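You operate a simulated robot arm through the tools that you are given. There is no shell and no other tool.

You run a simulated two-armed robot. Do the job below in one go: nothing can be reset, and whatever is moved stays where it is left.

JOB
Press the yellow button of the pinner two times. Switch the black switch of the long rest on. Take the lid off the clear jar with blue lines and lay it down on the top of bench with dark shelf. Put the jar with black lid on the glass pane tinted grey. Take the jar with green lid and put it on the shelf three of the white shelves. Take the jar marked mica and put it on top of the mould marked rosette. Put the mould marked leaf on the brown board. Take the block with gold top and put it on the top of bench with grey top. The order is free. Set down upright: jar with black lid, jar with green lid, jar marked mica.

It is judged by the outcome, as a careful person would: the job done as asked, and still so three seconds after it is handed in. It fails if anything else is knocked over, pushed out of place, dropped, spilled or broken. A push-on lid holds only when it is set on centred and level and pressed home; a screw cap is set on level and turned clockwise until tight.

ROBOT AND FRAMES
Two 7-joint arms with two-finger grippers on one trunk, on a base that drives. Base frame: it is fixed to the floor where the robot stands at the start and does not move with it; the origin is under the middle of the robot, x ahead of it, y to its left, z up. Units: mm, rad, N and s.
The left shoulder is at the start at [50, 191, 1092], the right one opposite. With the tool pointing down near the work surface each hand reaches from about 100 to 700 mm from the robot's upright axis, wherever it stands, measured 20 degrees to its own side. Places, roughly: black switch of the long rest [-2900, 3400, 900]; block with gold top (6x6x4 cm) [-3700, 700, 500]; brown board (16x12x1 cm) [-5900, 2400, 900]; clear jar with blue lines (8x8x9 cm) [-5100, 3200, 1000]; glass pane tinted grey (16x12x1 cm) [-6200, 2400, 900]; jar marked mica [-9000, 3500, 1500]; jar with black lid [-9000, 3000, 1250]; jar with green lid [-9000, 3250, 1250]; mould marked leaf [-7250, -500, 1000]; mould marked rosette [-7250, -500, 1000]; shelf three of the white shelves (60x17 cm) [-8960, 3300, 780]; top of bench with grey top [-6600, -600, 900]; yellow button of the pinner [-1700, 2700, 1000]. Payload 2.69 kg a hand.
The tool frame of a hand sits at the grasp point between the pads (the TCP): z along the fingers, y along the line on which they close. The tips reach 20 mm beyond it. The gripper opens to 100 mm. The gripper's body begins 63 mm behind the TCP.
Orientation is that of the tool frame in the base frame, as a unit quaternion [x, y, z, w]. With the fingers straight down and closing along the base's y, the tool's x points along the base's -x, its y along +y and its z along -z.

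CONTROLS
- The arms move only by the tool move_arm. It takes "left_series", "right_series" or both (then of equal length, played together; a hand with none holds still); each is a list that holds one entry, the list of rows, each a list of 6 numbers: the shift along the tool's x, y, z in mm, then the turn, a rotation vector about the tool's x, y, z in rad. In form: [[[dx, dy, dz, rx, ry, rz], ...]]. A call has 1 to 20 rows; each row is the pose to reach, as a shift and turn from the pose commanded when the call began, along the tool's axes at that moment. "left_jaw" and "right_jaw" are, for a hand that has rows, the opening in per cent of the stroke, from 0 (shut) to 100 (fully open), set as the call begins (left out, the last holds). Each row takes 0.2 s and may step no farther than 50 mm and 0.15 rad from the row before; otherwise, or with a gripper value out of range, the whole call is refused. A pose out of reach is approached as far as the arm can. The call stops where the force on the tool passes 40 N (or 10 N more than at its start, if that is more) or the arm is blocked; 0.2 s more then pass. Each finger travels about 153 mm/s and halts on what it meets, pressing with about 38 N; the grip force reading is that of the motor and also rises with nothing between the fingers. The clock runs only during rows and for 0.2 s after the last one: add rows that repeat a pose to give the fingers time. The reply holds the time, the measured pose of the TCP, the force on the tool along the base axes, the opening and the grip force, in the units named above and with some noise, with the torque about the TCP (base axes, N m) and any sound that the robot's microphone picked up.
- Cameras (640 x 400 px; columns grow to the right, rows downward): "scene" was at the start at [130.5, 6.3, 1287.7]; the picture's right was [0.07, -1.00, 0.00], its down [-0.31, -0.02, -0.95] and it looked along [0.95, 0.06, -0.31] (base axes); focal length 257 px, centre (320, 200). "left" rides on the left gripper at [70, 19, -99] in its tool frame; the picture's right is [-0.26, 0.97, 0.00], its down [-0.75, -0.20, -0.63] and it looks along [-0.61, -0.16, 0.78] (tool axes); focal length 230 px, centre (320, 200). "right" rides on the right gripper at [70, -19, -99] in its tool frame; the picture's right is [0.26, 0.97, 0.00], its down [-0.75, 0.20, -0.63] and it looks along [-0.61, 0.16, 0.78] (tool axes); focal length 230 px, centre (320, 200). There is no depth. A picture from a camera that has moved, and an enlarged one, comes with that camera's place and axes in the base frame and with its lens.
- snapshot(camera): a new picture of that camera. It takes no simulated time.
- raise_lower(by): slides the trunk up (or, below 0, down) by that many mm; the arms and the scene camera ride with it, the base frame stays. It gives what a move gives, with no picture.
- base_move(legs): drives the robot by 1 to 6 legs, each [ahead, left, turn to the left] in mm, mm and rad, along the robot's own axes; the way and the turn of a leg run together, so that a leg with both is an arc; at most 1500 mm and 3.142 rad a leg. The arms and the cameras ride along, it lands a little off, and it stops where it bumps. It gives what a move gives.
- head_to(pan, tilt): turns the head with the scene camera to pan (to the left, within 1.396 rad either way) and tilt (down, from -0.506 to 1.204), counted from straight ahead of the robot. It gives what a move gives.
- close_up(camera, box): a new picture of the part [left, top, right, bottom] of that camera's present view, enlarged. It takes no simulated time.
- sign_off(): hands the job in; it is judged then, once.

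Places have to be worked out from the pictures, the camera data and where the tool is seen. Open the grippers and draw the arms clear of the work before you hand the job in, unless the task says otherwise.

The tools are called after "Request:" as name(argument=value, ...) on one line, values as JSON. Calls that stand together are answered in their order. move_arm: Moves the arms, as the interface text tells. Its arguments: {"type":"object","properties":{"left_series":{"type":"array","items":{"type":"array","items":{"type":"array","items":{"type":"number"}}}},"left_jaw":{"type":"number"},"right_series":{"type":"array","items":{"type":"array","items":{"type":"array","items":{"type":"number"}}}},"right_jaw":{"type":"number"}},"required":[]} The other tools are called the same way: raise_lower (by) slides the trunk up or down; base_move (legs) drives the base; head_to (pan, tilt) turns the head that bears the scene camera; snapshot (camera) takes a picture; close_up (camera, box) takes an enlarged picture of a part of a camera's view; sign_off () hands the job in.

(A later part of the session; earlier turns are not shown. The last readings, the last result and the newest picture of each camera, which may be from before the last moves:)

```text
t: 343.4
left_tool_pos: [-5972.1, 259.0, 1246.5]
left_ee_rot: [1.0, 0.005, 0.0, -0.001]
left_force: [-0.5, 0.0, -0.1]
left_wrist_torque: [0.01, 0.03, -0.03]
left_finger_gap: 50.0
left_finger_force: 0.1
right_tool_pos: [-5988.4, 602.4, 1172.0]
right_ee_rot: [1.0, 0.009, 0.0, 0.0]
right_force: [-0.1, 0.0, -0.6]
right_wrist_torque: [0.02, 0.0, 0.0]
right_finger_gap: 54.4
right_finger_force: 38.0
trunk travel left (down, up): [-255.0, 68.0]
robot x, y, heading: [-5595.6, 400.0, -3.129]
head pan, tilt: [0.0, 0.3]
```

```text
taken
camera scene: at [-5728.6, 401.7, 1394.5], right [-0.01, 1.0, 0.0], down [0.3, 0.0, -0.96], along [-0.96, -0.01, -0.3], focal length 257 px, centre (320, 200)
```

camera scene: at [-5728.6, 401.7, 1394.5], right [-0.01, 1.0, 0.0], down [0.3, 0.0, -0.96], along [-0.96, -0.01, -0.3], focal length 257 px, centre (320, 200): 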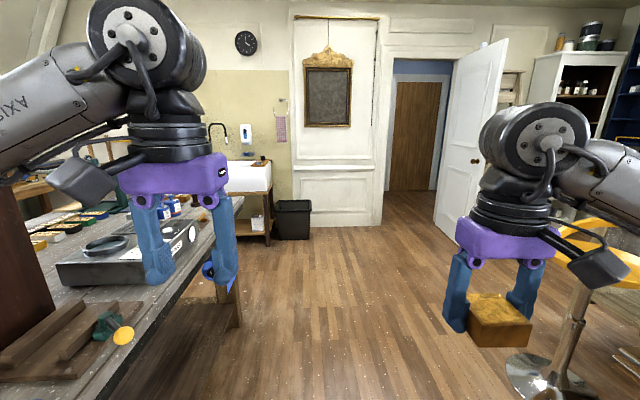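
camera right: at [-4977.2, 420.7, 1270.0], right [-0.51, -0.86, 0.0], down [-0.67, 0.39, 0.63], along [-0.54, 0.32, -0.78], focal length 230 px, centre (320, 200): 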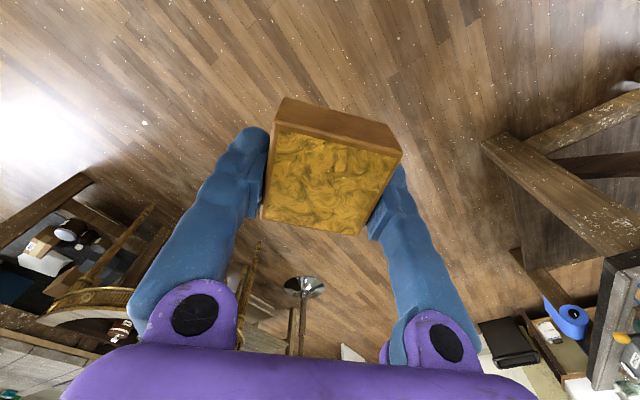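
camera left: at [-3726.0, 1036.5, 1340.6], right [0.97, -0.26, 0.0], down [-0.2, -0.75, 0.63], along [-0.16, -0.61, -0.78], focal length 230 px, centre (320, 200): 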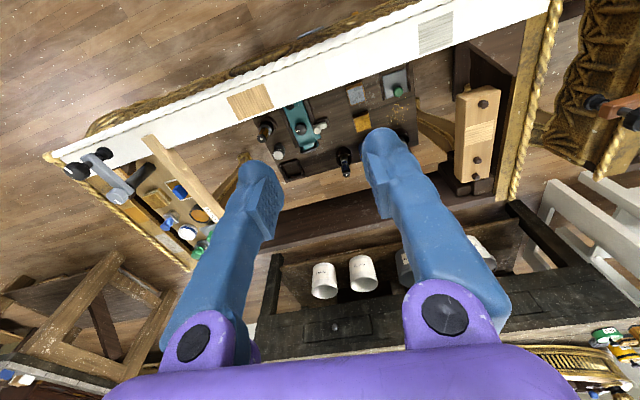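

The grey bench's near edge runs along y≈0 to −140. I drive 550 mm ahead alongside it and look left onto its top for a free place.

Request:
base_move(legs=[[550, -30, 0.0]])

Request:
head_to(pan=1.39, tilt=0.6)

Request:
snapshot(camera="scene")

Request:
head_to(pan=0.8, tilt=0.5)

Request:
snapshot(camera="scene")

```text
t: 346.6
left_tool_pos: [-6526.6, 280.8, 1245.6]
left_ee_rot: [1.0, 0.009, 0.0, -0.002]
left_force: [0.8, -0.2, -0.9]
left_wrist_torque: [0.01, 0.03, -0.01]
left_finger_gap: 50.0
left_finger_force: 0.2
right_tool_pos: [-6544.8, 623.9, 1172.7]
right_ee_rot: [1.0, 0.012, 0.0, 0.0]
right_force: [-0.3, 0.4, -0.3]
right_wrist_torque: [-0.02, 0.04, 0.0]
right_finger_gap: 54.4
right_finger_force: 38.0
trunk travel left (down, up): [-255.0, 68.0]
robot x, y, heading: [-6149.8, 428.0, -3.124]
head pan, tilt: [0.0, 0.3]
```

```text
t: 348.1
left_tool_pos: [-6527.1, 280.8, 1247.3]
left_ee_rot: [1.0, 0.008, -0.001, -0.001]
left_force: [-0.4, 0.3, 0.5]
left_wrist_torque: [0.02, -0.01, 0.0]
left_finger_gap: 50.2
left_finger_force: 0.1
right_tool_pos: [-6545.3, 623.5, 1172.0]
right_ee_rot: [1.0, 0.012, 0.001, 0.0]
right_force: [-0.3, -0.4, -0.3]
right_wrist_torque: [0.03, 0.02, 0.0]
right_finger_gap: 54.5
right_finger_force: 38.2
trunk travel left (down, up): [-255.0, 68.0]
robot x, y, heading: [-6147.4, 427.8, -3.125]
head pan, tilt: [1.389, 0.6]
```

```text
taken
camera scene: at [-6205.6, 339.0, 1367.0], right [-0.99, 0.17, 0.0], down [0.09, 0.56, -0.83], along [-0.14, -0.81, -0.56], focal length 257 px, centre (320, 200)
```

scene: 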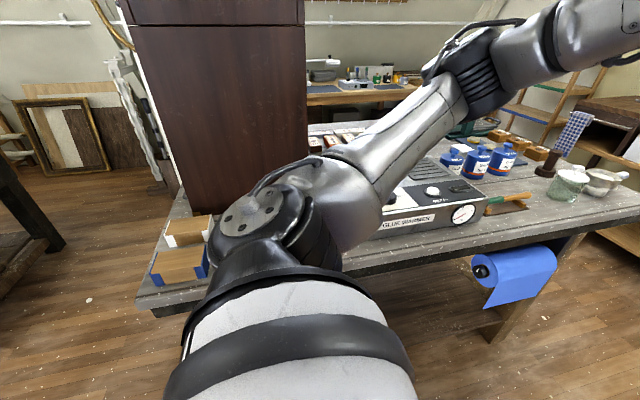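

```text
t: 349.1
left_tool_pos: [-6528.0, 280.7, 1246.6]
left_ee_rot: [1.0, 0.009, 0.0, -0.001]
left_force: [-0.2, -0.2, 0.8]
left_wrist_torque: [0.01, 0.0, -0.02]
left_finger_gap: 49.7
left_finger_force: 0.1
right_tool_pos: [-6544.9, 624.7, 1172.4]
right_ee_rot: [1.0, 0.012, 0.0, -0.001]
right_force: [0.9, -0.1, -0.4]
right_wrist_torque: [-0.02, -0.02, -0.02]
right_finger_gap: 54.7
right_finger_force: 38.2
trunk travel left (down, up): [-255.0, 68.0]
robot x, y, heading: [-6145.6, 426.7, -3.129]
head pan, tilt: [0.799, 0.499]
```

```text
taken
camera scene: at [-6253.3, 359.9, 1376.1], right [-0.73, 0.69, 0.0], down [0.33, 0.35, -0.88], along [-0.6, -0.64, -0.48], focal length 257 px, centre (320, 200)
```

scene: 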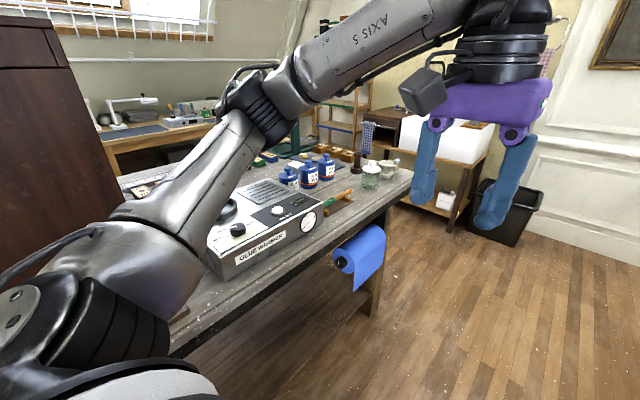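

I turn left to face the bench (−y) and look down at its top.

Request:
base_move(legs=[[0, 0, 1.56]])

Request:
head_to(pan=-0.3, tilt=0.55)

Request:
snapshot(camera="scene")

Request:
snapshot(camera="left")

Request:
snapshot(camera="right")

```text
t: 353.3
left_tool_pos: [-6010.3, 45.7, 1246.0]
left_ee_rot: [0.709, 0.705, 0.0, 0.0]
left_force: [-0.9, 0.4, 0.5]
left_wrist_torque: [0.02, -0.04, -0.04]
left_finger_gap: 50.2
left_finger_force: 0.0
right_tool_pos: [-6355.6, 35.8, 1172.1]
right_ee_rot: [0.708, 0.707, 0.0, 0.0]
right_force: [-0.4, -0.3, -1.1]
right_wrist_torque: [-0.02, 0.0, -0.02]
right_finger_gap: 54.5
right_finger_force: 37.7
trunk travel left (down, up): [-255.0, 68.0]
robot x, y, heading: [-6150.9, 427.1, -1.582]
head pan, tilt: [0.799, 0.499]
```

```text
t: 354.6
left_tool_pos: [-6012.2, 44.6, 1246.2]
left_ee_rot: [0.71, 0.705, 0.0, -0.001]
left_force: [-0.1, -0.6, -0.4]
left_wrist_torque: [-0.02, 0.0, 0.03]
left_finger_gap: 50.1
left_finger_force: 0.1
right_tool_pos: [-6354.8, 35.2, 1171.6]
right_ee_rot: [0.707, 0.707, 0.0, 0.0]
right_force: [-1.0, -0.3, -0.9]
right_wrist_torque: [0.06, 0.01, 0.03]
right_finger_gap: 54.5
right_finger_force: 38.0
trunk travel left (down, up): [-255.0, 68.0]
robot x, y, heading: [-6146.9, 425.7, -1.581]
head pan, tilt: [-0.3, 0.55]
```

```text
taken
camera scene: at [-6178.5, 301.2, 1371.5], right [-0.95, 0.3, 0.0], down [0.16, 0.5, -0.85], along [-0.26, -0.81, -0.52], focal length 257 px, centre (320, 200)
```

scene: 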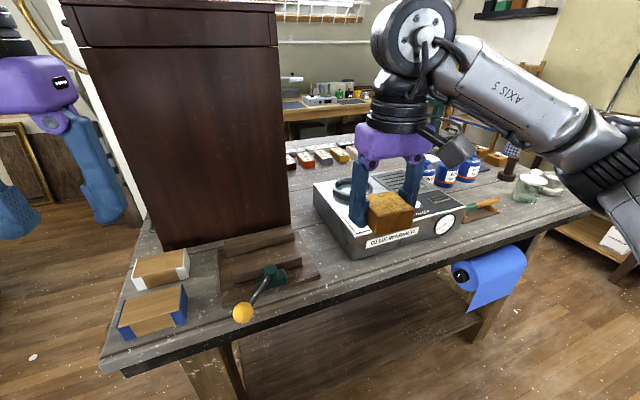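

```text
taken
camera left: at [-5991.3, 113.8, 1345.4], right [0.96, -0.26, 0.0], down [-0.2, -0.75, 0.63], along [-0.17, -0.61, -0.78], focal length 230 px, centre (320, 200)
```

left: 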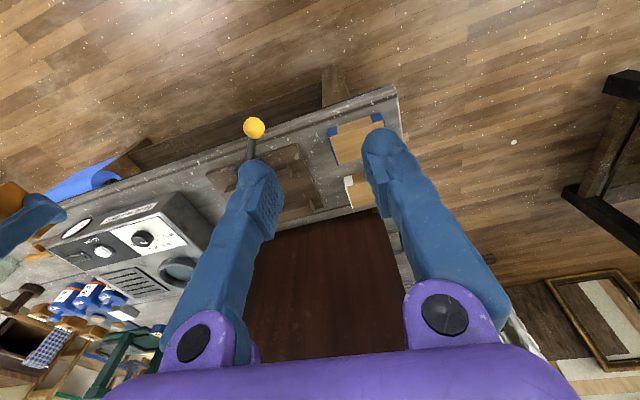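

```text
taken
camera right: at [-6374.6, 105.3, 1270.1], right [0.97, 0.26, 0.0], down [0.2, -0.75, 0.63], along [0.16, -0.61, -0.78], focal length 230 px, centre (320, 200)
```

right: 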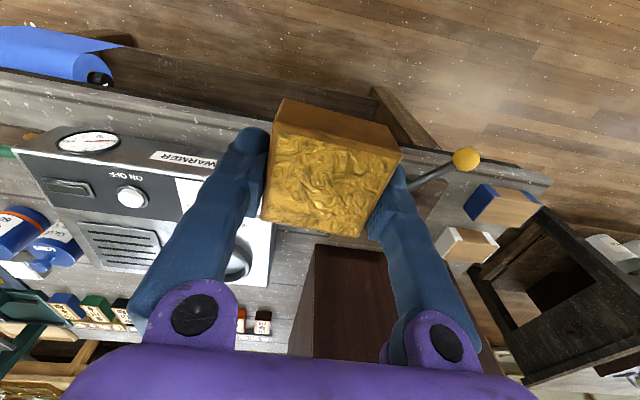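

I zoom on the bench top to find a free patch for the 6×6 cm block.

Request:
close_up(camera="scene", box=[90, 210, 370, 385])

Request:
close_up(camera="scene", box=[270, 110, 610, 310])

Request:
close_up(camera="left", box=[0, 60, 420, 320])

```text
2.29 times, centred on (230, 298) of scene
camera zoom: at [-6178.5, 301.2, 1371.5], right [-0.95, 0.3, 0.0], down [0.16, 0.5, -0.85], along [-0.26, -0.81, -0.52], focal length 586 px, centre (526, -23)
```

zoom: 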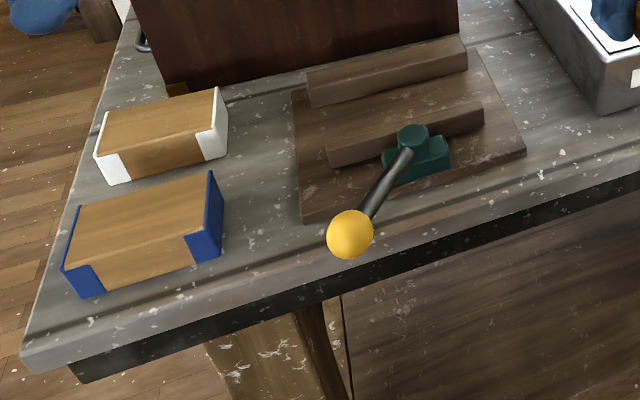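

```text
1.88 times, centred on (440, 210) of scene
camera zoom: at [-6178.5, 301.2, 1371.5], right [-0.95, 0.3, 0.0], down [0.16, 0.5, -0.85], along [-0.26, -0.81, -0.52], focal length 483 px, centre (94, 181)
```

zoom: 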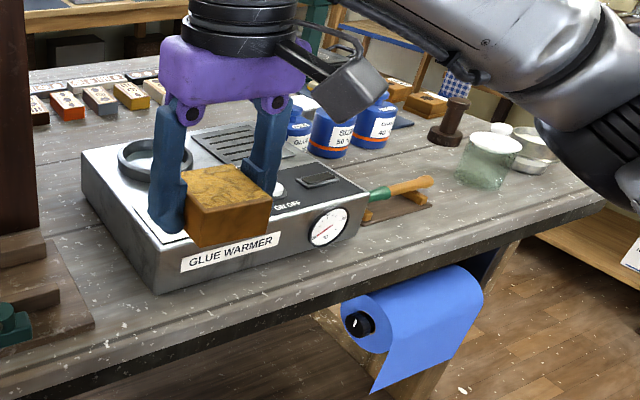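

```text
1.52 times, centred on (210, 190) of left
camera zoom: at [-5991.3, 113.8, 1345.4], right [0.96, -0.26, 0.0], down [-0.2, -0.75, 0.63], along [-0.17, -0.61, -0.78], focal length 351 px, centre (488, 215)
```

zoom: 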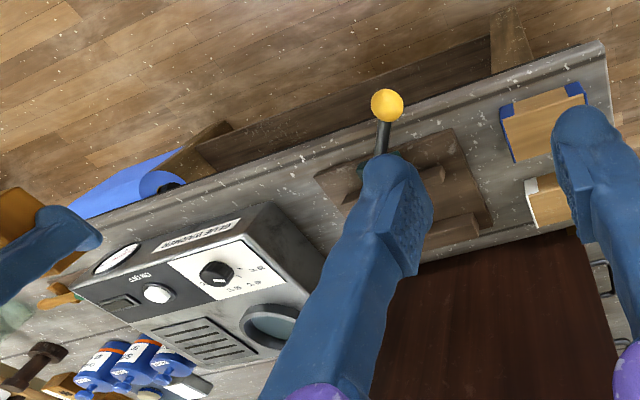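

The best free patch seems to be near (-6940, -100), right of the brush board at the bench's front edge. I strafe right ~650 mm to face it and look again.

Request:
base_move(legs=[[0, -620, 0.01]])

Request:
head_to(pan=-0.1, tilt=0.6)

Request:
snapshot(camera="scene")

Request:
snapshot(camera="left")

Request:
snapshot(camera="right")

```text
t: 360.4
left_tool_pos: [-6615.0, 47.5, 1246.3]
left_ee_rot: [0.702, 0.712, -0.001, -0.001]
left_force: [-0.2, 0.3, 0.3]
left_wrist_torque: [0.02, -0.01, 0.01]
left_finger_gap: 50.1
left_finger_force: 0.0
right_tool_pos: [-6958.2, 30.5, 1172.7]
right_ee_rot: [0.7, 0.714, -0.001, 0.0]
right_force: [0.3, 0.2, 0.1]
right_wrist_torque: [0.01, 0.01, -0.01]
right_finger_gap: 54.4
right_finger_force: 38.1
trunk travel left (down, up): [-255.0, 68.0]
robot x, y, heading: [-6757.1, 426.6, -1.557]
head pan, tilt: [-0.3, 0.55]
```

```text
t: 361.2
left_tool_pos: [-6614.1, 47.0, 1246.0]
left_ee_rot: [0.703, 0.712, 0.0, -0.001]
left_force: [0.0, 0.6, 0.4]
left_wrist_torque: [0.0, 0.03, -0.01]
left_finger_gap: 50.2
left_finger_force: 0.1
right_tool_pos: [-6957.7, 31.3, 1172.9]
right_ee_rot: [0.701, 0.713, 0.0, 0.0]
right_force: [0.1, 0.1, -0.3]
right_wrist_torque: [0.02, 0.0, 0.02]
right_finger_gap: 54.6
right_finger_force: 38.4
trunk travel left (down, up): [-255.0, 68.0]
robot x, y, heading: [-6757.8, 427.3, -1.558]
head pan, tilt: [-0.099, 0.6]
```

```text
taken
camera scene: at [-6768.5, 298.5, 1367.0], right [-1.0, 0.09, 0.0], down [0.05, 0.56, -0.83], along [-0.07, -0.82, -0.56], focal length 257 px, centre (320, 200)
```

scene: 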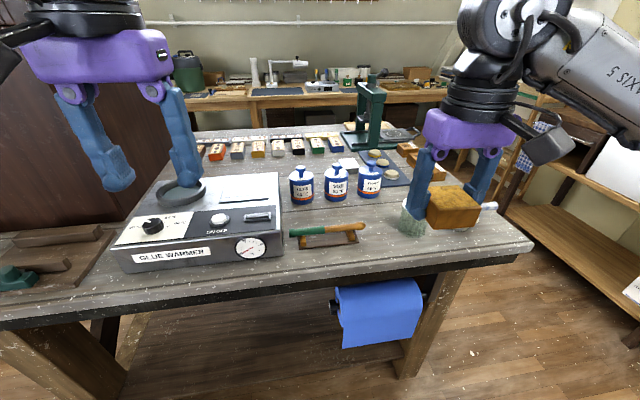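

```text
taken
camera left: at [-6595.4, 116.6, 1345.4], right [0.97, -0.25, 0.0], down [-0.19, -0.75, 0.63], along [-0.16, -0.61, -0.78], focal length 230 px, centre (320, 200)
```

left: 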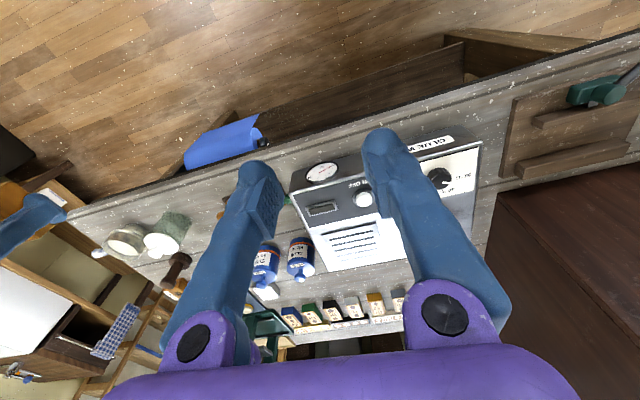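

```text
taken
camera right: at [-6978.4, 100.8, 1270.0], right [0.96, 0.27, 0.0], down [0.21, -0.75, 0.63], along [0.17, -0.6, -0.78], focal length 230 px, centre (320, 200)
```

right: 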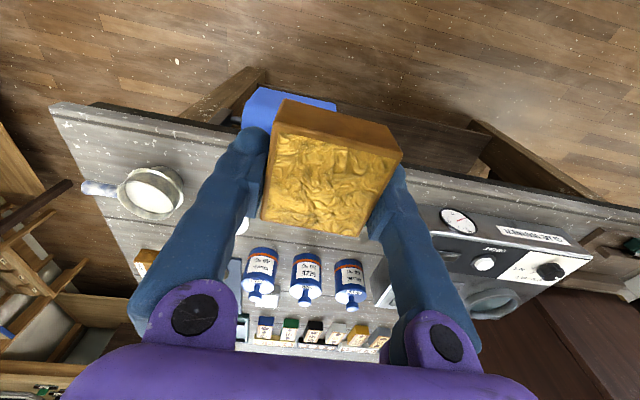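

The free patch at about (-6962, -150) (between the brush board and the glass jar, edge at y≈-78) is good. I move the block over it at height.

Request:
move_arm(right_series=[[[-40, -2, 0, 0, 0, 0], [-80, -3, 0, 0, 0, 0], [-120, -5, 0, 0, 0, 0], [-160, -6, 0, 0, 0, 0], [-181, -7, 0, 0, 0, 0], [-181, -7, 45, 0, 0, 0], [-181, -7, 90, 0, 0, 0], [-181, -7, 130, 0, 0, 0], [-181, -7, 130, 0, 0, 0]]])

Request:
snapshot(camera="scene")

Request:
snapshot(camera="right")

```text
t: 363.2
left_tool_pos: [-6614.0, 46.0, 1246.2]
left_ee_rot: [0.702, 0.712, -0.001, 0.0]
left_force: [-0.4, -0.3, 1.0]
left_wrist_torque: [-0.01, 0.04, 0.01]
left_finger_gap: 50.1
left_finger_force: 0.1
right_tool_pos: [-6962.6, -147.6, 1043.2]
right_ee_rot: [0.701, 0.713, 0.0, -0.001]
right_force: [0.7, 0.1, 0.0]
right_wrist_torque: [0.0, 0.0, 0.02]
right_finger_gap: 54.6
right_finger_force: 38.1
trunk travel left (down, up): [-255.0, 68.0]
robot x, y, heading: [-6760.1, 424.7, -1.56]
head pan, tilt: [-0.099, 0.6]
```

```text
taken
camera scene: at [-6768.1, 298.8, 1367.1], right [-1.0, 0.09, 0.0], down [0.05, 0.56, -0.83], along [-0.07, -0.82, -0.56], focal length 257 px, centre (320, 200)
```

scene: 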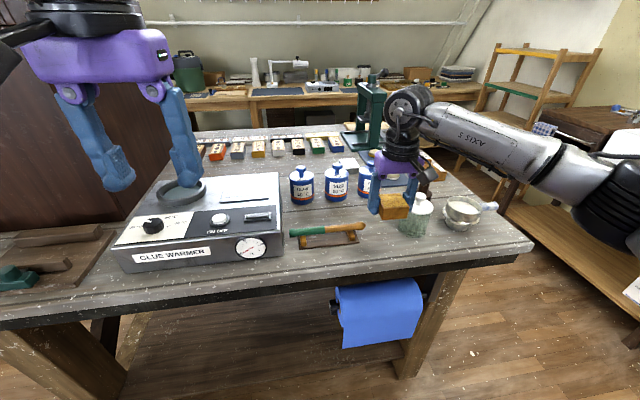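

```text
taken
camera right: at [-6982.5, -78.5, 1141.0], right [0.96, 0.27, 0.0], down [0.21, -0.75, 0.63], along [0.17, -0.61, -0.78], focal length 230 px, centre (320, 200)
```

right: 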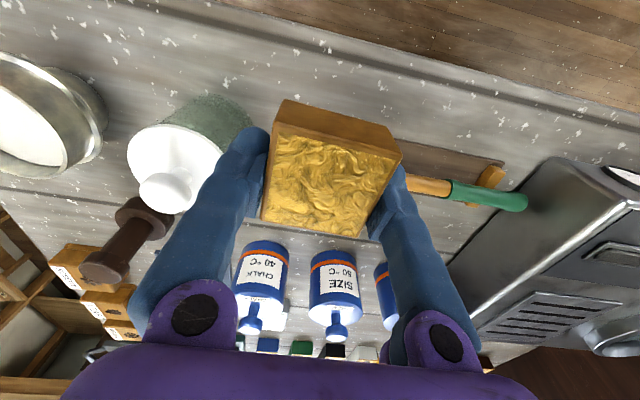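

The brush tip and jar leave little width at y=-150, so I shift the block to y≈-125 (still ~25 mm inside the edge) and lower to just above the bench.

Request:
move_arm(right_series=[[[22, 0, 0, 0, 0, 0], [22, 0, 30, 0, 0, 0], [22, 0, 60, 0, 0, 0], [22, 0, 72, 0, 0, 0], [22, 0, 72, 0, 0, 0]]])

Request:
close_up(camera="scene", box=[320, 140, 500, 280])

Request:
snapshot(camera="right")

```text
t: 364.4
left_tool_pos: [-6614.9, 46.0, 1246.8]
left_ee_rot: [0.703, 0.711, -0.001, -0.001]
left_force: [0.5, -0.2, -0.7]
left_wrist_torque: [-0.02, 0.0, -0.03]
left_finger_gap: 50.0
left_finger_force: 0.1
right_tool_pos: [-6960.4, -126.9, 971.7]
right_ee_rot: [0.701, 0.713, 0.0, 0.0]
right_force: [-0.4, 0.0, -1.2]
right_wrist_torque: [-0.01, -0.01, 0.03]
right_finger_gap: 54.3
right_finger_force: 38.4
trunk travel left (down, up): [-255.0, 68.0]
robot x, y, heading: [-6756.5, 425.0, -1.563]
head pan, tilt: [-0.099, 0.6]
```

```text
2.86 times, centred on (410, 210) of scene
camera zoom: at [-6768.4, 298.5, 1367.0], right [-1.0, 0.09, 0.0], down [0.05, 0.56, -0.83], along [-0.07, -0.82, -0.56], focal length 733 px, centre (63, 171)
```

zoom: 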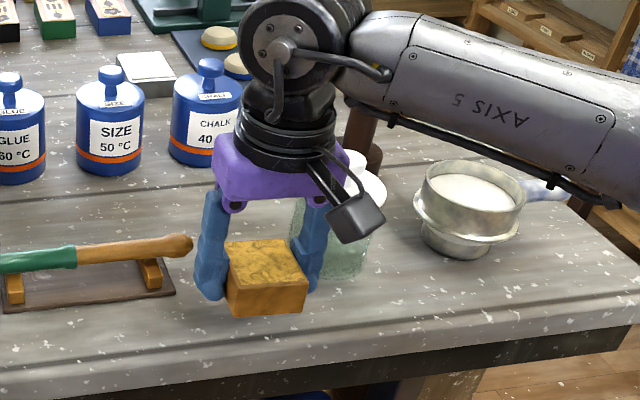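

```text
taken
camera right: at [-6981.7, -58.0, 1069.5], right [0.96, 0.27, 0.0], down [0.21, -0.75, 0.63], along [0.17, -0.61, -0.78], focal length 230 px, centre (320, 200)
```

right: 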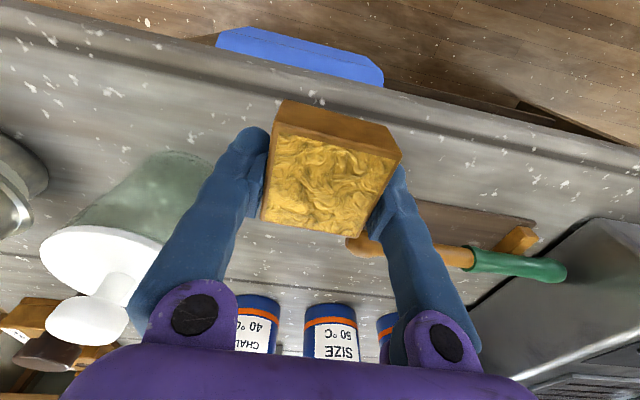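

Clearances look fine. I lower in small steps until contact with the bench.

Request:
move_arm(right_series=[[[0, 0, 6, 0, 0, 0], [0, 0, 10, 0, 0, 0], [0, 0, 13, 0, 0, 0], [0, 0, 16, 0, 0, 0], [0, 0, 18, 0, 0, 0], [0, 0, 20, 0, 0, 0], [0, 0, 22, 0, 0, 0], [0, 0, 24, 0, 0, 0]]])

Request:
close_up(camera="scene", box=[320, 140, 500, 280])

```text
t: 366.2
left_tool_pos: [-6614.6, 47.5, 1245.2]
left_ee_rot: [0.703, 0.711, -0.001, -0.001]
left_force: [0.2, -0.1, 0.1]
left_wrist_torque: [-0.01, 0.0, 0.02]
left_finger_gap: 50.1
left_finger_force: 0.1
right_tool_pos: [-6963.7, -128.3, 946.2]
right_ee_rot: [0.701, 0.713, 0.0, 0.001]
right_force: [0.0, 0.0, -1.0]
right_wrist_torque: [-0.01, -0.01, -0.01]
right_finger_gap: 54.4
right_finger_force: 37.7
trunk travel left (down, up): [-255.0, 68.0]
robot x, y, heading: [-6759.7, 425.3, -1.562]
head pan, tilt: [-0.099, 0.6]
```

```text
2.86 times, centred on (410, 210) of scene
camera zoom: at [-6768.4, 298.4, 1367.0], right [-1.0, 0.09, 0.0], down [0.05, 0.56, -0.83], along [-0.07, -0.82, -0.56], focal length 733 px, centre (63, 171)
```

zoom: 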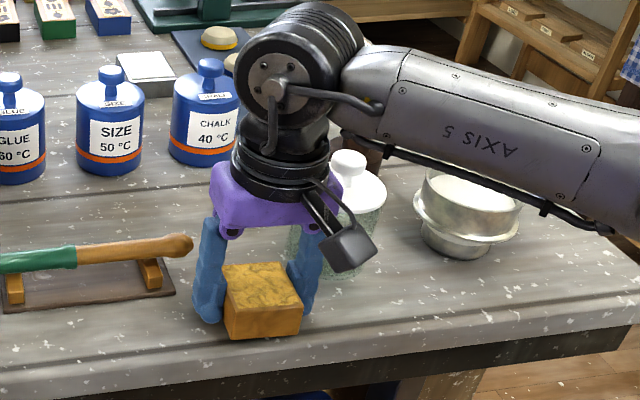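

Still no contact at block-bottom z≈920; I continue lowering gently.

Request:
move_arm(right_series=[[[0, 0, 3, 0, 0, 0], [0, 0, 6, 0, 0, 0], [0, 0, 9, 0, 0, 0], [0, 0, 12, 0, 0, 0], [0, 0, 15, 0, 0, 0], [0, 0, 18, 0, 0, 0]]])

Request:
close_up(camera="scene", box=[320, 140, 500, 280])

```text
t: 367.3
left_tool_pos: [-6614.6, 47.4, 1247.0]
left_ee_rot: [0.703, 0.712, -0.001, 0.0]
left_force: [0.7, 0.1, -0.7]
left_wrist_torque: [0.03, 0.0, -0.01]
left_finger_gap: 49.9
left_finger_force: 0.1
right_tool_pos: [-6962.4, -129.3, 940.4]
right_ee_rot: [0.702, 0.712, -0.003, 0.006]
right_force: [-0.5, 6.2, 16.6]
right_wrist_torque: [0.33, 0.59, -0.23]
right_finger_gap: 54.2
right_finger_force: 38.0
trunk travel left (down, up): [-255.0, 68.0]
robot x, y, heading: [-6758.3, 428.1, -1.562]
head pan, tilt: [-0.099, 0.6]
stopped in row 5 (right hand): the force on the tool passed its limit at 44 N (the readings are from after the stop); the commanded pose is now the measured one
```

```text
2.86 times, centred on (410, 210) of scene
camera zoom: at [-6768.1, 300.0, 1367.1], right [-1.0, 0.09, 0.0], down [0.05, 0.56, -0.83], along [-0.07, -0.82, -0.56], focal length 733 px, centre (63, 171)
```

zoom: 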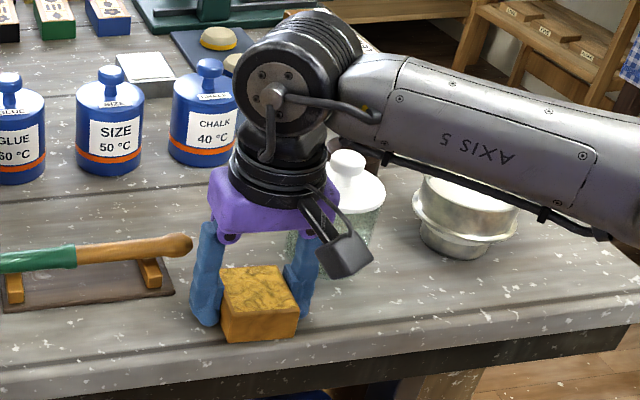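

The block sits on the bench (contact at TCP z≈940). I release by opening to 75% and then rise straight up.

Request:
move_arm(right_series=[[[0, 0, -1, 0, 0, 0], [0, 0, -1, 0, 0, 0], [0, 0, -1, 0, 0, 0]]], right_jaw=75)

Request:
close_up(camera="scene", box=[320, 140, 500, 280])

Request:
move_arm(right_series=[[[0, 0, -15, 0, 0, 0], [0, 0, -40, 0, 0, 0], [0, 0, -80, 0, 0, 0], [0, 0, -120, 0, 0, 0], [0, 0, -160, 0, 0, 0], [0, 0, -200, 0, 0, 0]]])

Request:
close_up(camera="scene", box=[320, 140, 500, 280])

```text
t: 368.1
left_tool_pos: [-6612.7, 47.7, 1246.9]
left_ee_rot: [0.702, 0.712, -0.001, -0.001]
left_force: [0.2, -0.1, 0.2]
left_wrist_torque: [-0.02, -0.03, 0.02]
left_finger_gap: 50.0
left_finger_force: 0.0
right_tool_pos: [-6960.9, -129.6, 938.8]
right_ee_rot: [0.701, 0.713, -0.003, 0.004]
right_force: [10.6, -1.0, 12.3]
right_wrist_torque: [0.09, 0.35, 0.0]
right_finger_gap: 68.3
right_finger_force: 0.0
trunk travel left (down, up): [-255.0, 68.0]
robot x, y, heading: [-6759.7, 426.7, -1.557]
head pan, tilt: [-0.099, 0.6]
```

```text
2.86 times, centred on (410, 210) of scene
camera zoom: at [-6766.8, 299.6, 1367.2], right [-1.0, 0.09, 0.0], down [0.05, 0.56, -0.83], along [-0.07, -0.82, -0.56], focal length 733 px, centre (63, 171)
```

zoom: 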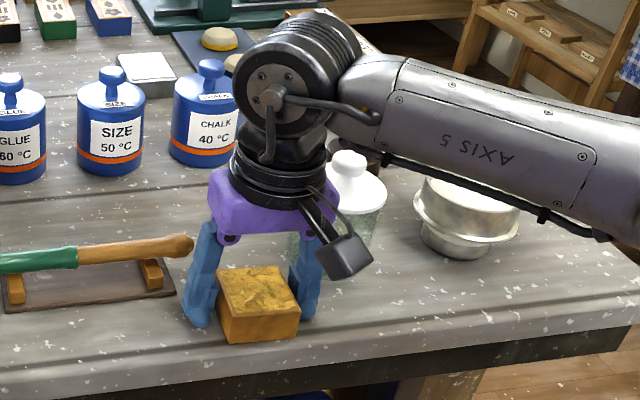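

```text
t: 369.5
left_tool_pos: [-6614.1, 47.4, 1248.0]
left_ee_rot: [0.703, 0.711, -0.001, 0.0]
left_force: [0.0, -0.1, 0.2]
left_wrist_torque: [0.0, -0.01, 0.02]
left_finger_gap: 50.1
left_finger_force: 0.1
right_tool_pos: [-6962.5, -128.7, 1137.3]
right_ee_rot: [0.702, 0.712, -0.003, 0.004]
right_force: [0.4, 0.5, 0.2]
right_wrist_torque: [-0.04, 0.01, 0.01]
right_finger_gap: 75.0
right_finger_force: 0.1
trunk travel left (down, up): [-255.0, 68.0]
robot x, y, heading: [-6761.2, 432.0, -1.563]
head pan, tilt: [-0.099, 0.6]
```

```text
2.86 times, centred on (410, 210) of scene
camera zoom: at [-6768.2, 299.0, 1367.0], right [-1.0, 0.09, 0.0], down [0.05, 0.56, -0.83], along [-0.07, -0.82, -0.56], focal length 733 px, centre (63, 171)
```

zoom: 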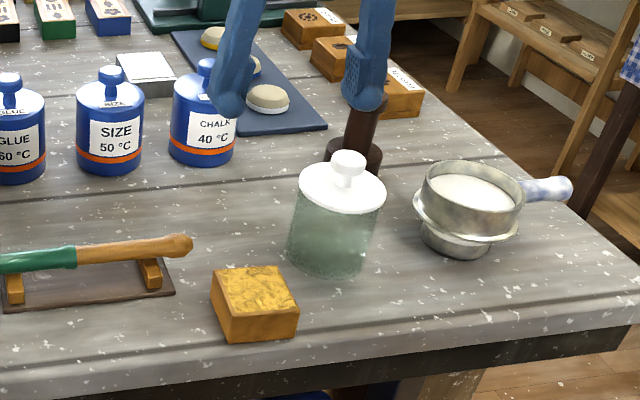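

The gold block now stands on the grey-topped bench. I can see labelled wooden moulds at the bench's far right; I zoom in on them and look at the space at the west end.

Request:
close_up(camera="scene", box=[380, 120, 480, 190])

Request:
head_to(pan=-0.7, tilt=0.5)

Request:
snapshot(camera="scene")

Request:
snapshot(camera="right")

```text
5.71 times, centred on (430, 155) of scene
camera zoom: at [-6768.2, 299.0, 1367.0], right [-1.0, 0.09, 0.0], down [0.05, 0.56, -0.83], along [-0.07, -0.82, -0.56], focal length 1466 px, centre (-309, 457)
```

zoom: 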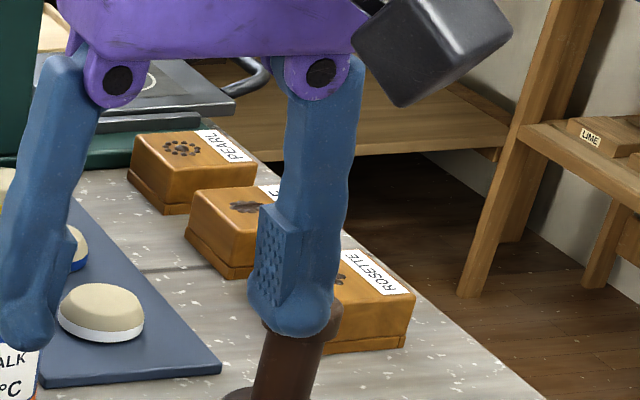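

```text
t: 370.5
left_tool_pos: [-6614.4, 47.0, 1246.9]
left_ee_rot: [0.704, 0.711, -0.001, -0.001]
left_force: [-0.1, -0.4, 0.4]
left_wrist_torque: [0.02, 0.0, 0.0]
left_finger_gap: 50.0
left_finger_force: 0.0
right_tool_pos: [-6964.4, -129.6, 1136.4]
right_ee_rot: [0.702, 0.713, -0.002, 0.003]
right_force: [0.9, -0.4, -1.1]
right_wrist_torque: [0.0, 0.0, 0.0]
right_finger_gap: 75.1
right_finger_force: 0.0
trunk travel left (down, up): [-255.0, 68.0]
robot x, y, heading: [-6756.6, 423.7, -1.557]
head pan, tilt: [-0.7, 0.499]
```

```text
taken
camera scene: at [-6818.5, 316.3, 1376.1], right [-0.77, 0.64, 0.0], down [0.3, 0.37, -0.88], along [-0.56, -0.68, -0.48], focal length 257 px, centre (320, 200)
```

scene: 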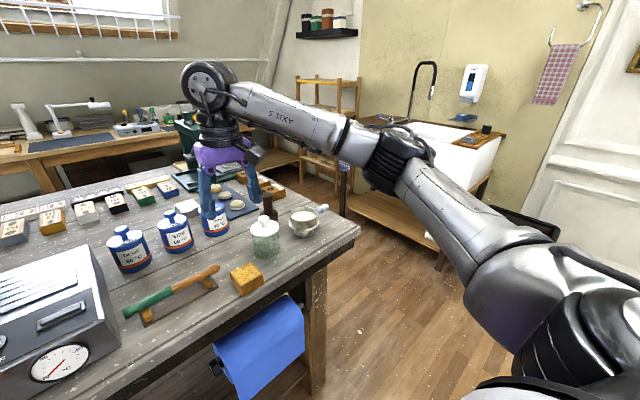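

```text
taken
camera right: at [-6984.1, -58.3, 1234.0], right [0.96, 0.27, 0.0], down [0.21, -0.74, 0.64], along [0.17, -0.61, -0.77], focal length 230 px, centre (320, 200)
```

right: 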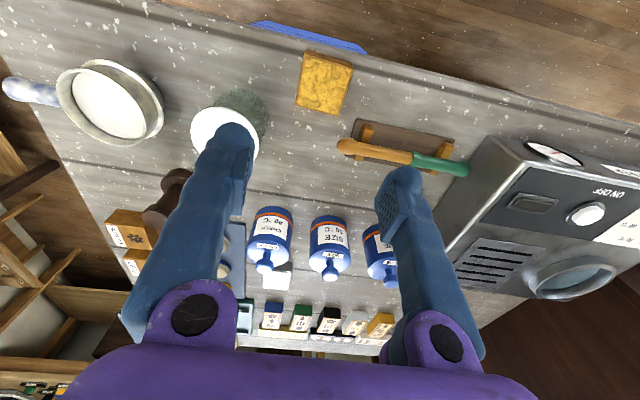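

The moulds are PEARL, a middle one, and ROSETTE near (-7225, -445) at the bench's west end; there's ~1.1 m of floor west of the bench. I retract the right hand and drive round to the west end, facing +x.

Request:
move_arm(right_series=[[[40, 0, -20, 0, 0, 0], [80, 0, -35, 0, 0, 0], [120, 0, -50, 0, 0, 0], [165, 0, -50, 0, 0, 0], [165, 0, -50, 0, 0, 0]]], right_jaw=100)

Request:
base_move(legs=[[0, -960, 0], [0, 0, 1.557]])

Request:
head_to(pan=-0.8, tilt=0.4)

Request:
snapshot(camera="scene")

```text
t: 371.7
left_tool_pos: [-6614.1, 45.7, 1246.2]
left_ee_rot: [0.702, 0.712, -0.001, -0.001]
left_force: [0.9, -0.2, -0.7]
left_wrist_torque: [-0.02, -0.03, 0.01]
left_finger_gap: 49.8
left_finger_force: 0.2
right_tool_pos: [-6966.1, 36.5, 1185.9]
right_ee_rot: [0.701, 0.713, -0.003, 0.004]
right_force: [-0.4, -0.7, -0.1]
right_wrist_torque: [0.0, 0.02, 0.02]
right_finger_gap: 99.8
right_finger_force: 0.0
trunk travel left (down, up): [-255.0, 68.0]
robot x, y, heading: [-6758.5, 427.4, -1.561]
head pan, tilt: [-0.7, 0.499]
```

```text
t: 384.1
left_tool_pos: [-7309.8, 549.8, 1246.5]
left_ee_rot: [0.004, 1.0, -0.001, 0.0]
left_force: [-0.4, -0.3, 0.9]
left_wrist_torque: [-0.04, 0.02, -0.03]
left_finger_gap: 50.1
left_finger_force: 0.1
right_tool_pos: [-7307.8, 198.4, 1185.6]
right_ee_rot: [0.003, 1.0, 0.002, 0.004]
right_force: [0.1, 0.0, 0.7]
right_wrist_torque: [-0.02, -0.01, -0.01]
right_finger_gap: 100.0
right_finger_force: 0.0
trunk travel left (down, up): [-255.0, 68.0]
robot x, y, heading: [-7691.5, 415.5, -0.011]
head pan, tilt: [-0.7, 0.499]
```

```text
t: 384.7
left_tool_pos: [-7310.3, 549.6, 1246.8]
left_ee_rot: [0.006, 1.0, -0.001, 0.0]
left_force: [-0.5, -1.4, 0.3]
left_wrist_torque: [0.02, -0.03, -0.01]
left_finger_gap: 49.7
left_finger_force: 0.1
right_tool_pos: [-7308.2, 198.6, 1185.6]
right_ee_rot: [0.004, 1.0, 0.001, 0.005]
right_force: [-0.5, -0.1, 0.6]
right_wrist_torque: [-0.03, 0.03, 0.0]
right_finger_gap: 100.0
right_finger_force: 0.0
trunk travel left (down, up): [-255.0, 68.0]
robot x, y, heading: [-7694.7, 413.8, -0.016]
head pan, tilt: [-0.799, 0.4]
```

```text
taken
camera scene: at [-7591.8, 347.1, 1385.2], right [-0.73, -0.69, 0.0], down [-0.27, 0.28, -0.92], along [0.63, -0.67, -0.39], focal length 257 px, centre (320, 200)
```

scene: 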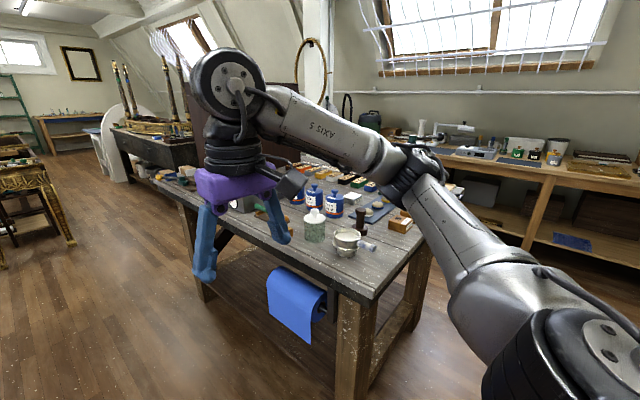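

I back off 40 mm for clearance and strafe right (−y) to stand opposite the moulds.

Request:
base_move(legs=[[-45, 0, 0.014], [0, -880, 0]])

Request:
head_to(pan=0.0, tilt=0.65)

Request:
snapshot(camera="scene")

Request:
snapshot(camera="left")

Request:
snapshot(camera="right")

```text
t: 393.4
left_tool_pos: [-7357.0, -332.1, 1246.9]
left_ee_rot: [-0.003, 1.0, -0.001, 0.0]
left_force: [0.2, -0.3, 0.5]
left_wrist_torque: [0.01, 0.01, 0.01]
left_finger_gap: 50.2
left_finger_force: 0.1
right_tool_pos: [-7349.2, -682.9, 1186.4]
right_ee_rot: [-0.005, 1.0, 0.001, 0.005]
right_force: [0.2, 0.2, -0.2]
right_wrist_torque: [0.02, 0.0, 0.0]
right_finger_gap: 99.9
right_finger_force: 0.1
trunk travel left (down, up): [-255.0, 68.0]
robot x, y, heading: [-7739.0, -476.0, 0.006]
head pan, tilt: [-0.799, 0.4]
```

```text
t: 394.5
left_tool_pos: [-7356.0, -332.7, 1246.8]
left_ee_rot: [-0.003, 1.0, -0.001, 0.0]
left_force: [0.4, 0.4, 0.9]
left_wrist_torque: [-0.05, 0.01, 0.01]
left_finger_gap: 49.8
left_finger_force: 0.0
right_tool_pos: [-7349.2, -682.3, 1186.0]
right_ee_rot: [-0.004, 1.0, 0.001, 0.005]
right_force: [0.6, 0.1, 0.2]
right_wrist_torque: [0.01, 0.0, 0.02]
right_finger_gap: 100.2
right_finger_force: 0.0
trunk travel left (down, up): [-255.0, 68.0]
robot x, y, heading: [-7737.9, -472.4, 0.002]
head pan, tilt: [0.0, 0.649]
```

```text
taken
camera scene: at [-7613.0, -472.6, 1362.8], right [0.0, -1.0, 0.0], down [-0.6, 0.0, -0.8], along [0.8, 0.0, -0.6], focal length 257 px, centre (320, 200)
```

scene: 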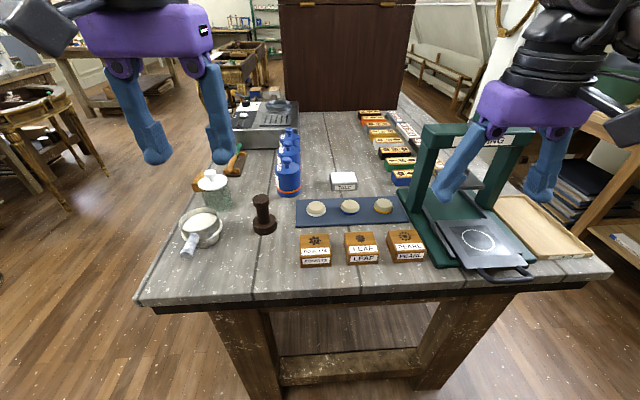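

```text
taken
camera left: at [-7425.3, -313.8, 1345.4], right [0.25, 0.97, 0.0], down [0.75, -0.2, 0.63], along [0.61, -0.16, -0.78], focal length 230 px, centre (320, 200)
```

left: 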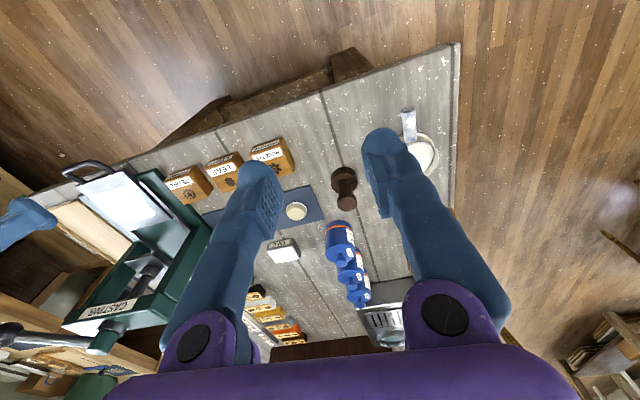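

```text
taken
camera right: at [-7419.9, -702.4, 1283.2], right [-0.27, 0.96, 0.0], down [0.74, 0.21, 0.64], along [0.61, 0.17, -0.77], focal length 230 px, centre (320, 200)
```

right: 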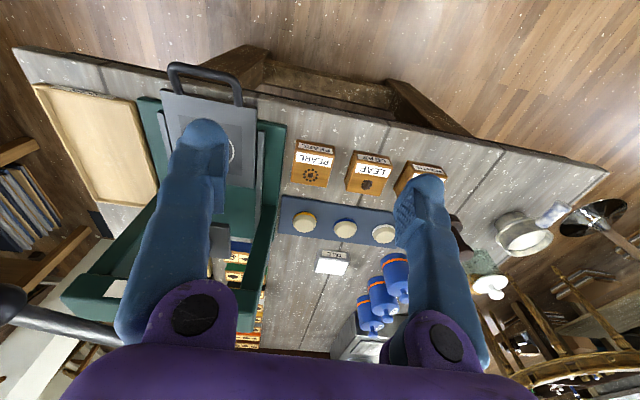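

From here the three moulds read ROSETTE, LEAF, PEARL. I zoom in to confirm and measure the LEAF mould.

Request:
close_up(camera="scene", box=[280, 180, 440, 280])

Request:
close_up(camera="left", box=[150, 110, 330, 230])

Request:
close_up(camera="right", box=[270, 110, 470, 235])

```text
4.00 times, centred on (360, 230) of scene
camera zoom: at [-7613.0, -472.6, 1362.8], right [0.0, -1.0, 0.0], down [-0.6, 0.0, -0.8], along [0.8, 0.0, -0.6], focal length 1026 px, centre (160, 80)
```

zoom: 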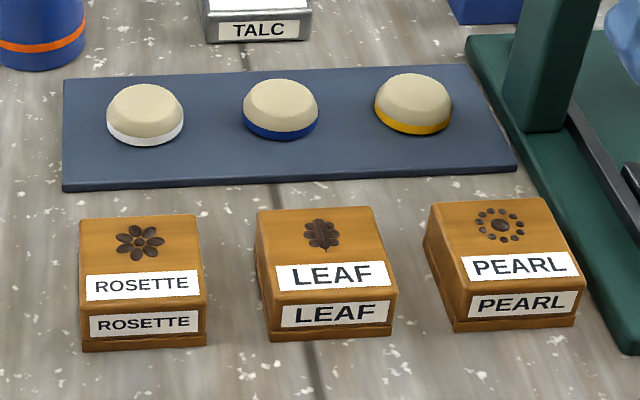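

```text
3.33 times, centred on (240, 170) of left
camera zoom: at [-7425.3, -313.8, 1345.4], right [0.25, 0.97, 0.0], down [0.75, -0.2, 0.63], along [0.61, -0.16, -0.78], focal length 767 px, centre (587, 300)
```

zoom: 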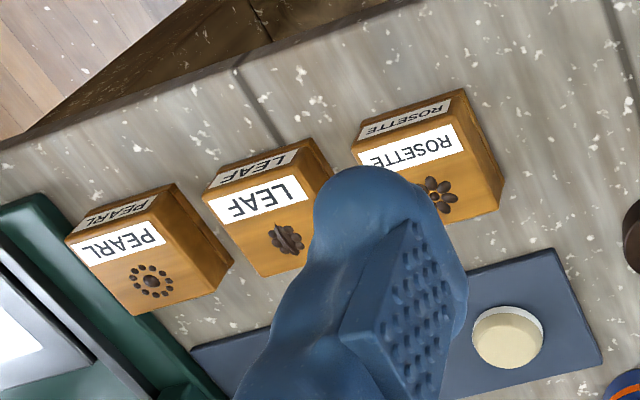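

```text
3.20 times, centred on (370, 172) of right
camera zoom: at [-7419.9, -702.4, 1283.2], right [-0.27, 0.96, 0.0], down [0.74, 0.21, 0.64], along [0.61, 0.17, -0.77], focal length 736 px, centre (160, 288)
```

zoom: 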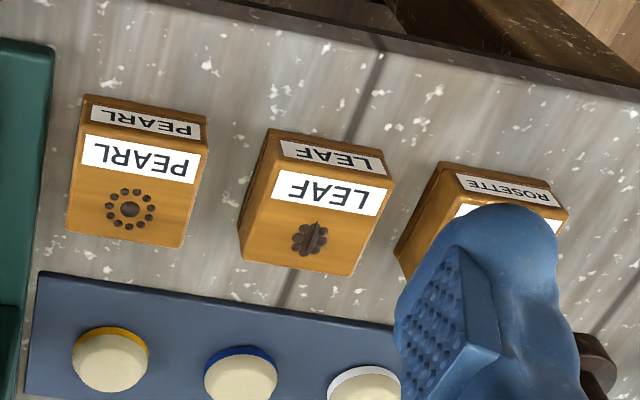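

LEAF mould: centre (-7227, -562), top z≈954, ~65×63×40 mm, yaw ≈ +5.6°, neighbours 31–35 mm away. I move the right hand above it with yaw aligned and check from above.

Request:
move_arm(right_series=[[[-31, 30, 0, 0, 0, -0.025], [-62, 60, 0, 0, 0, -0.05], [-93, 90, 0, 0, 0, -0.075], [-123, 119, 0, 0, 0, -0.098], [-123, 119, 45, 0, 0, -0.098], [-123, 119, 90, 0, 0, -0.098], [-123, 119, 110, 0, 0, -0.098], [-123, 119, 110, 0, 0, -0.098]]], right_jaw=90)

Request:
snapshot(camera="right")

Request:
close_up(camera="scene", box=[260, 160, 460, 285])

```text
t: 396.3
left_tool_pos: [-7356.2, -331.5, 1246.8]
left_ee_rot: [-0.002, 1.0, -0.001, 0.0]
left_force: [0.2, -0.5, -1.1]
left_wrist_torque: [-0.03, -0.01, 0.01]
left_finger_gap: 50.0
left_finger_force: 0.1
right_tool_pos: [-7224.6, -562.7, 1075.9]
right_ee_rot: [-0.053, 0.999, 0.001, 0.005]
right_force: [-0.2, 0.8, -0.3]
right_wrist_torque: [0.0, -0.05, 0.03]
right_finger_gap: 90.0
right_finger_force: 0.1
trunk travel left (down, up): [-255.0, 68.0]
robot x, y, heading: [-7737.5, -471.3, 0.003]
head pan, tilt: [0.0, 0.649]
```

```text
taken
camera right: at [-7293.7, -588.4, 1172.9], right [-0.36, 0.93, 0.0], down [0.72, 0.28, 0.64], along [0.59, 0.23, -0.77], focal length 230 px, centre (320, 200)
```

right: 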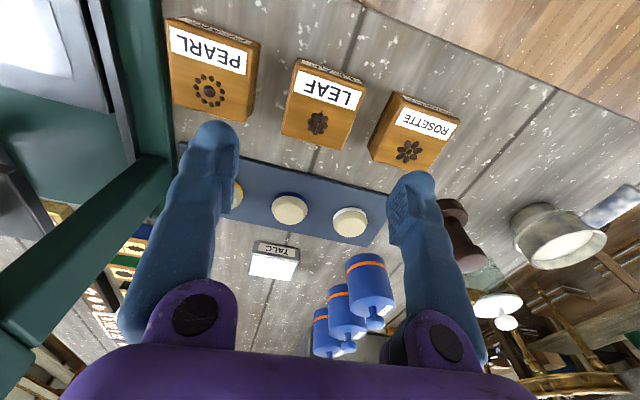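

```text
3.20 times, centred on (360, 222) of scene
camera zoom: at [-7613.0, -472.3, 1362.7], right [0.0, -1.0, 0.0], down [-0.6, 0.0, -0.8], along [0.8, 0.0, -0.6], focal length 821 px, centre (192, 128)
```

zoom: 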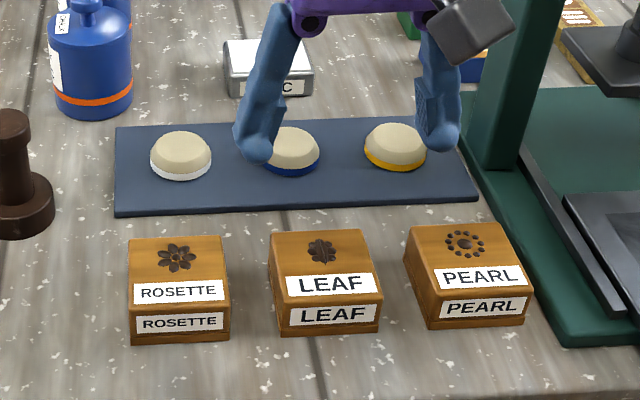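

LEAF centre confirmed at (-7228, -563), yaw matches. I descend around it to TCP z≈943.

Request:
move_arm(right_series=[[[3, 0, 40, 0, 0, 0], [3, 0, 75, 0, 0, 0], [3, 0, 100, 0, 0, 0], [3, 0, 100, 0, 0, 0]]])

Request:
snapshot(camera="right")

Request:
close_up(camera="scene", box=[260, 160, 460, 285])

```text
t: 397.3
left_tool_pos: [-7356.1, -331.8, 1247.6]
left_ee_rot: [-0.003, 1.0, 0.0, 0.001]
left_force: [0.3, 0.9, -0.5]
left_wrist_torque: [-0.01, -0.02, -0.01]
left_finger_gap: 50.0
left_finger_force: 0.1
right_tool_pos: [-7227.1, -562.7, 976.8]
right_ee_rot: [-0.054, 0.999, 0.001, 0.005]
right_force: [0.7, -0.4, 0.0]
right_wrist_torque: [-0.01, -0.02, 0.01]
right_finger_gap: 90.0
right_finger_force: 0.0
trunk travel left (down, up): [-255.0, 68.0]
robot x, y, heading: [-7737.5, -471.8, 0.004]
head pan, tilt: [0.0, 0.649]
```

```text
taken
camera right: at [-7297.0, -588.1, 1074.3], right [-0.36, 0.93, 0.0], down [0.72, 0.28, 0.64], along [0.59, 0.23, -0.77], focal length 230 px, centre (320, 200)
```

right: 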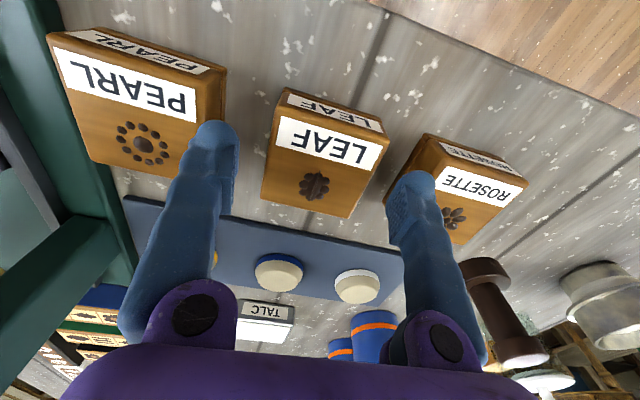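

```text
3.20 times, centred on (360, 222) of scene
camera zoom: at [-7613.2, -472.4, 1362.8], right [0.0, -1.0, 0.0], down [-0.6, 0.0, -0.8], along [0.8, 0.0, -0.6], focal length 821 px, centre (192, 128)
```

zoom: 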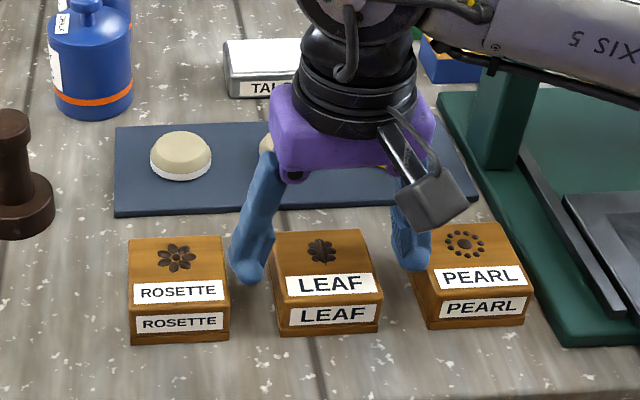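

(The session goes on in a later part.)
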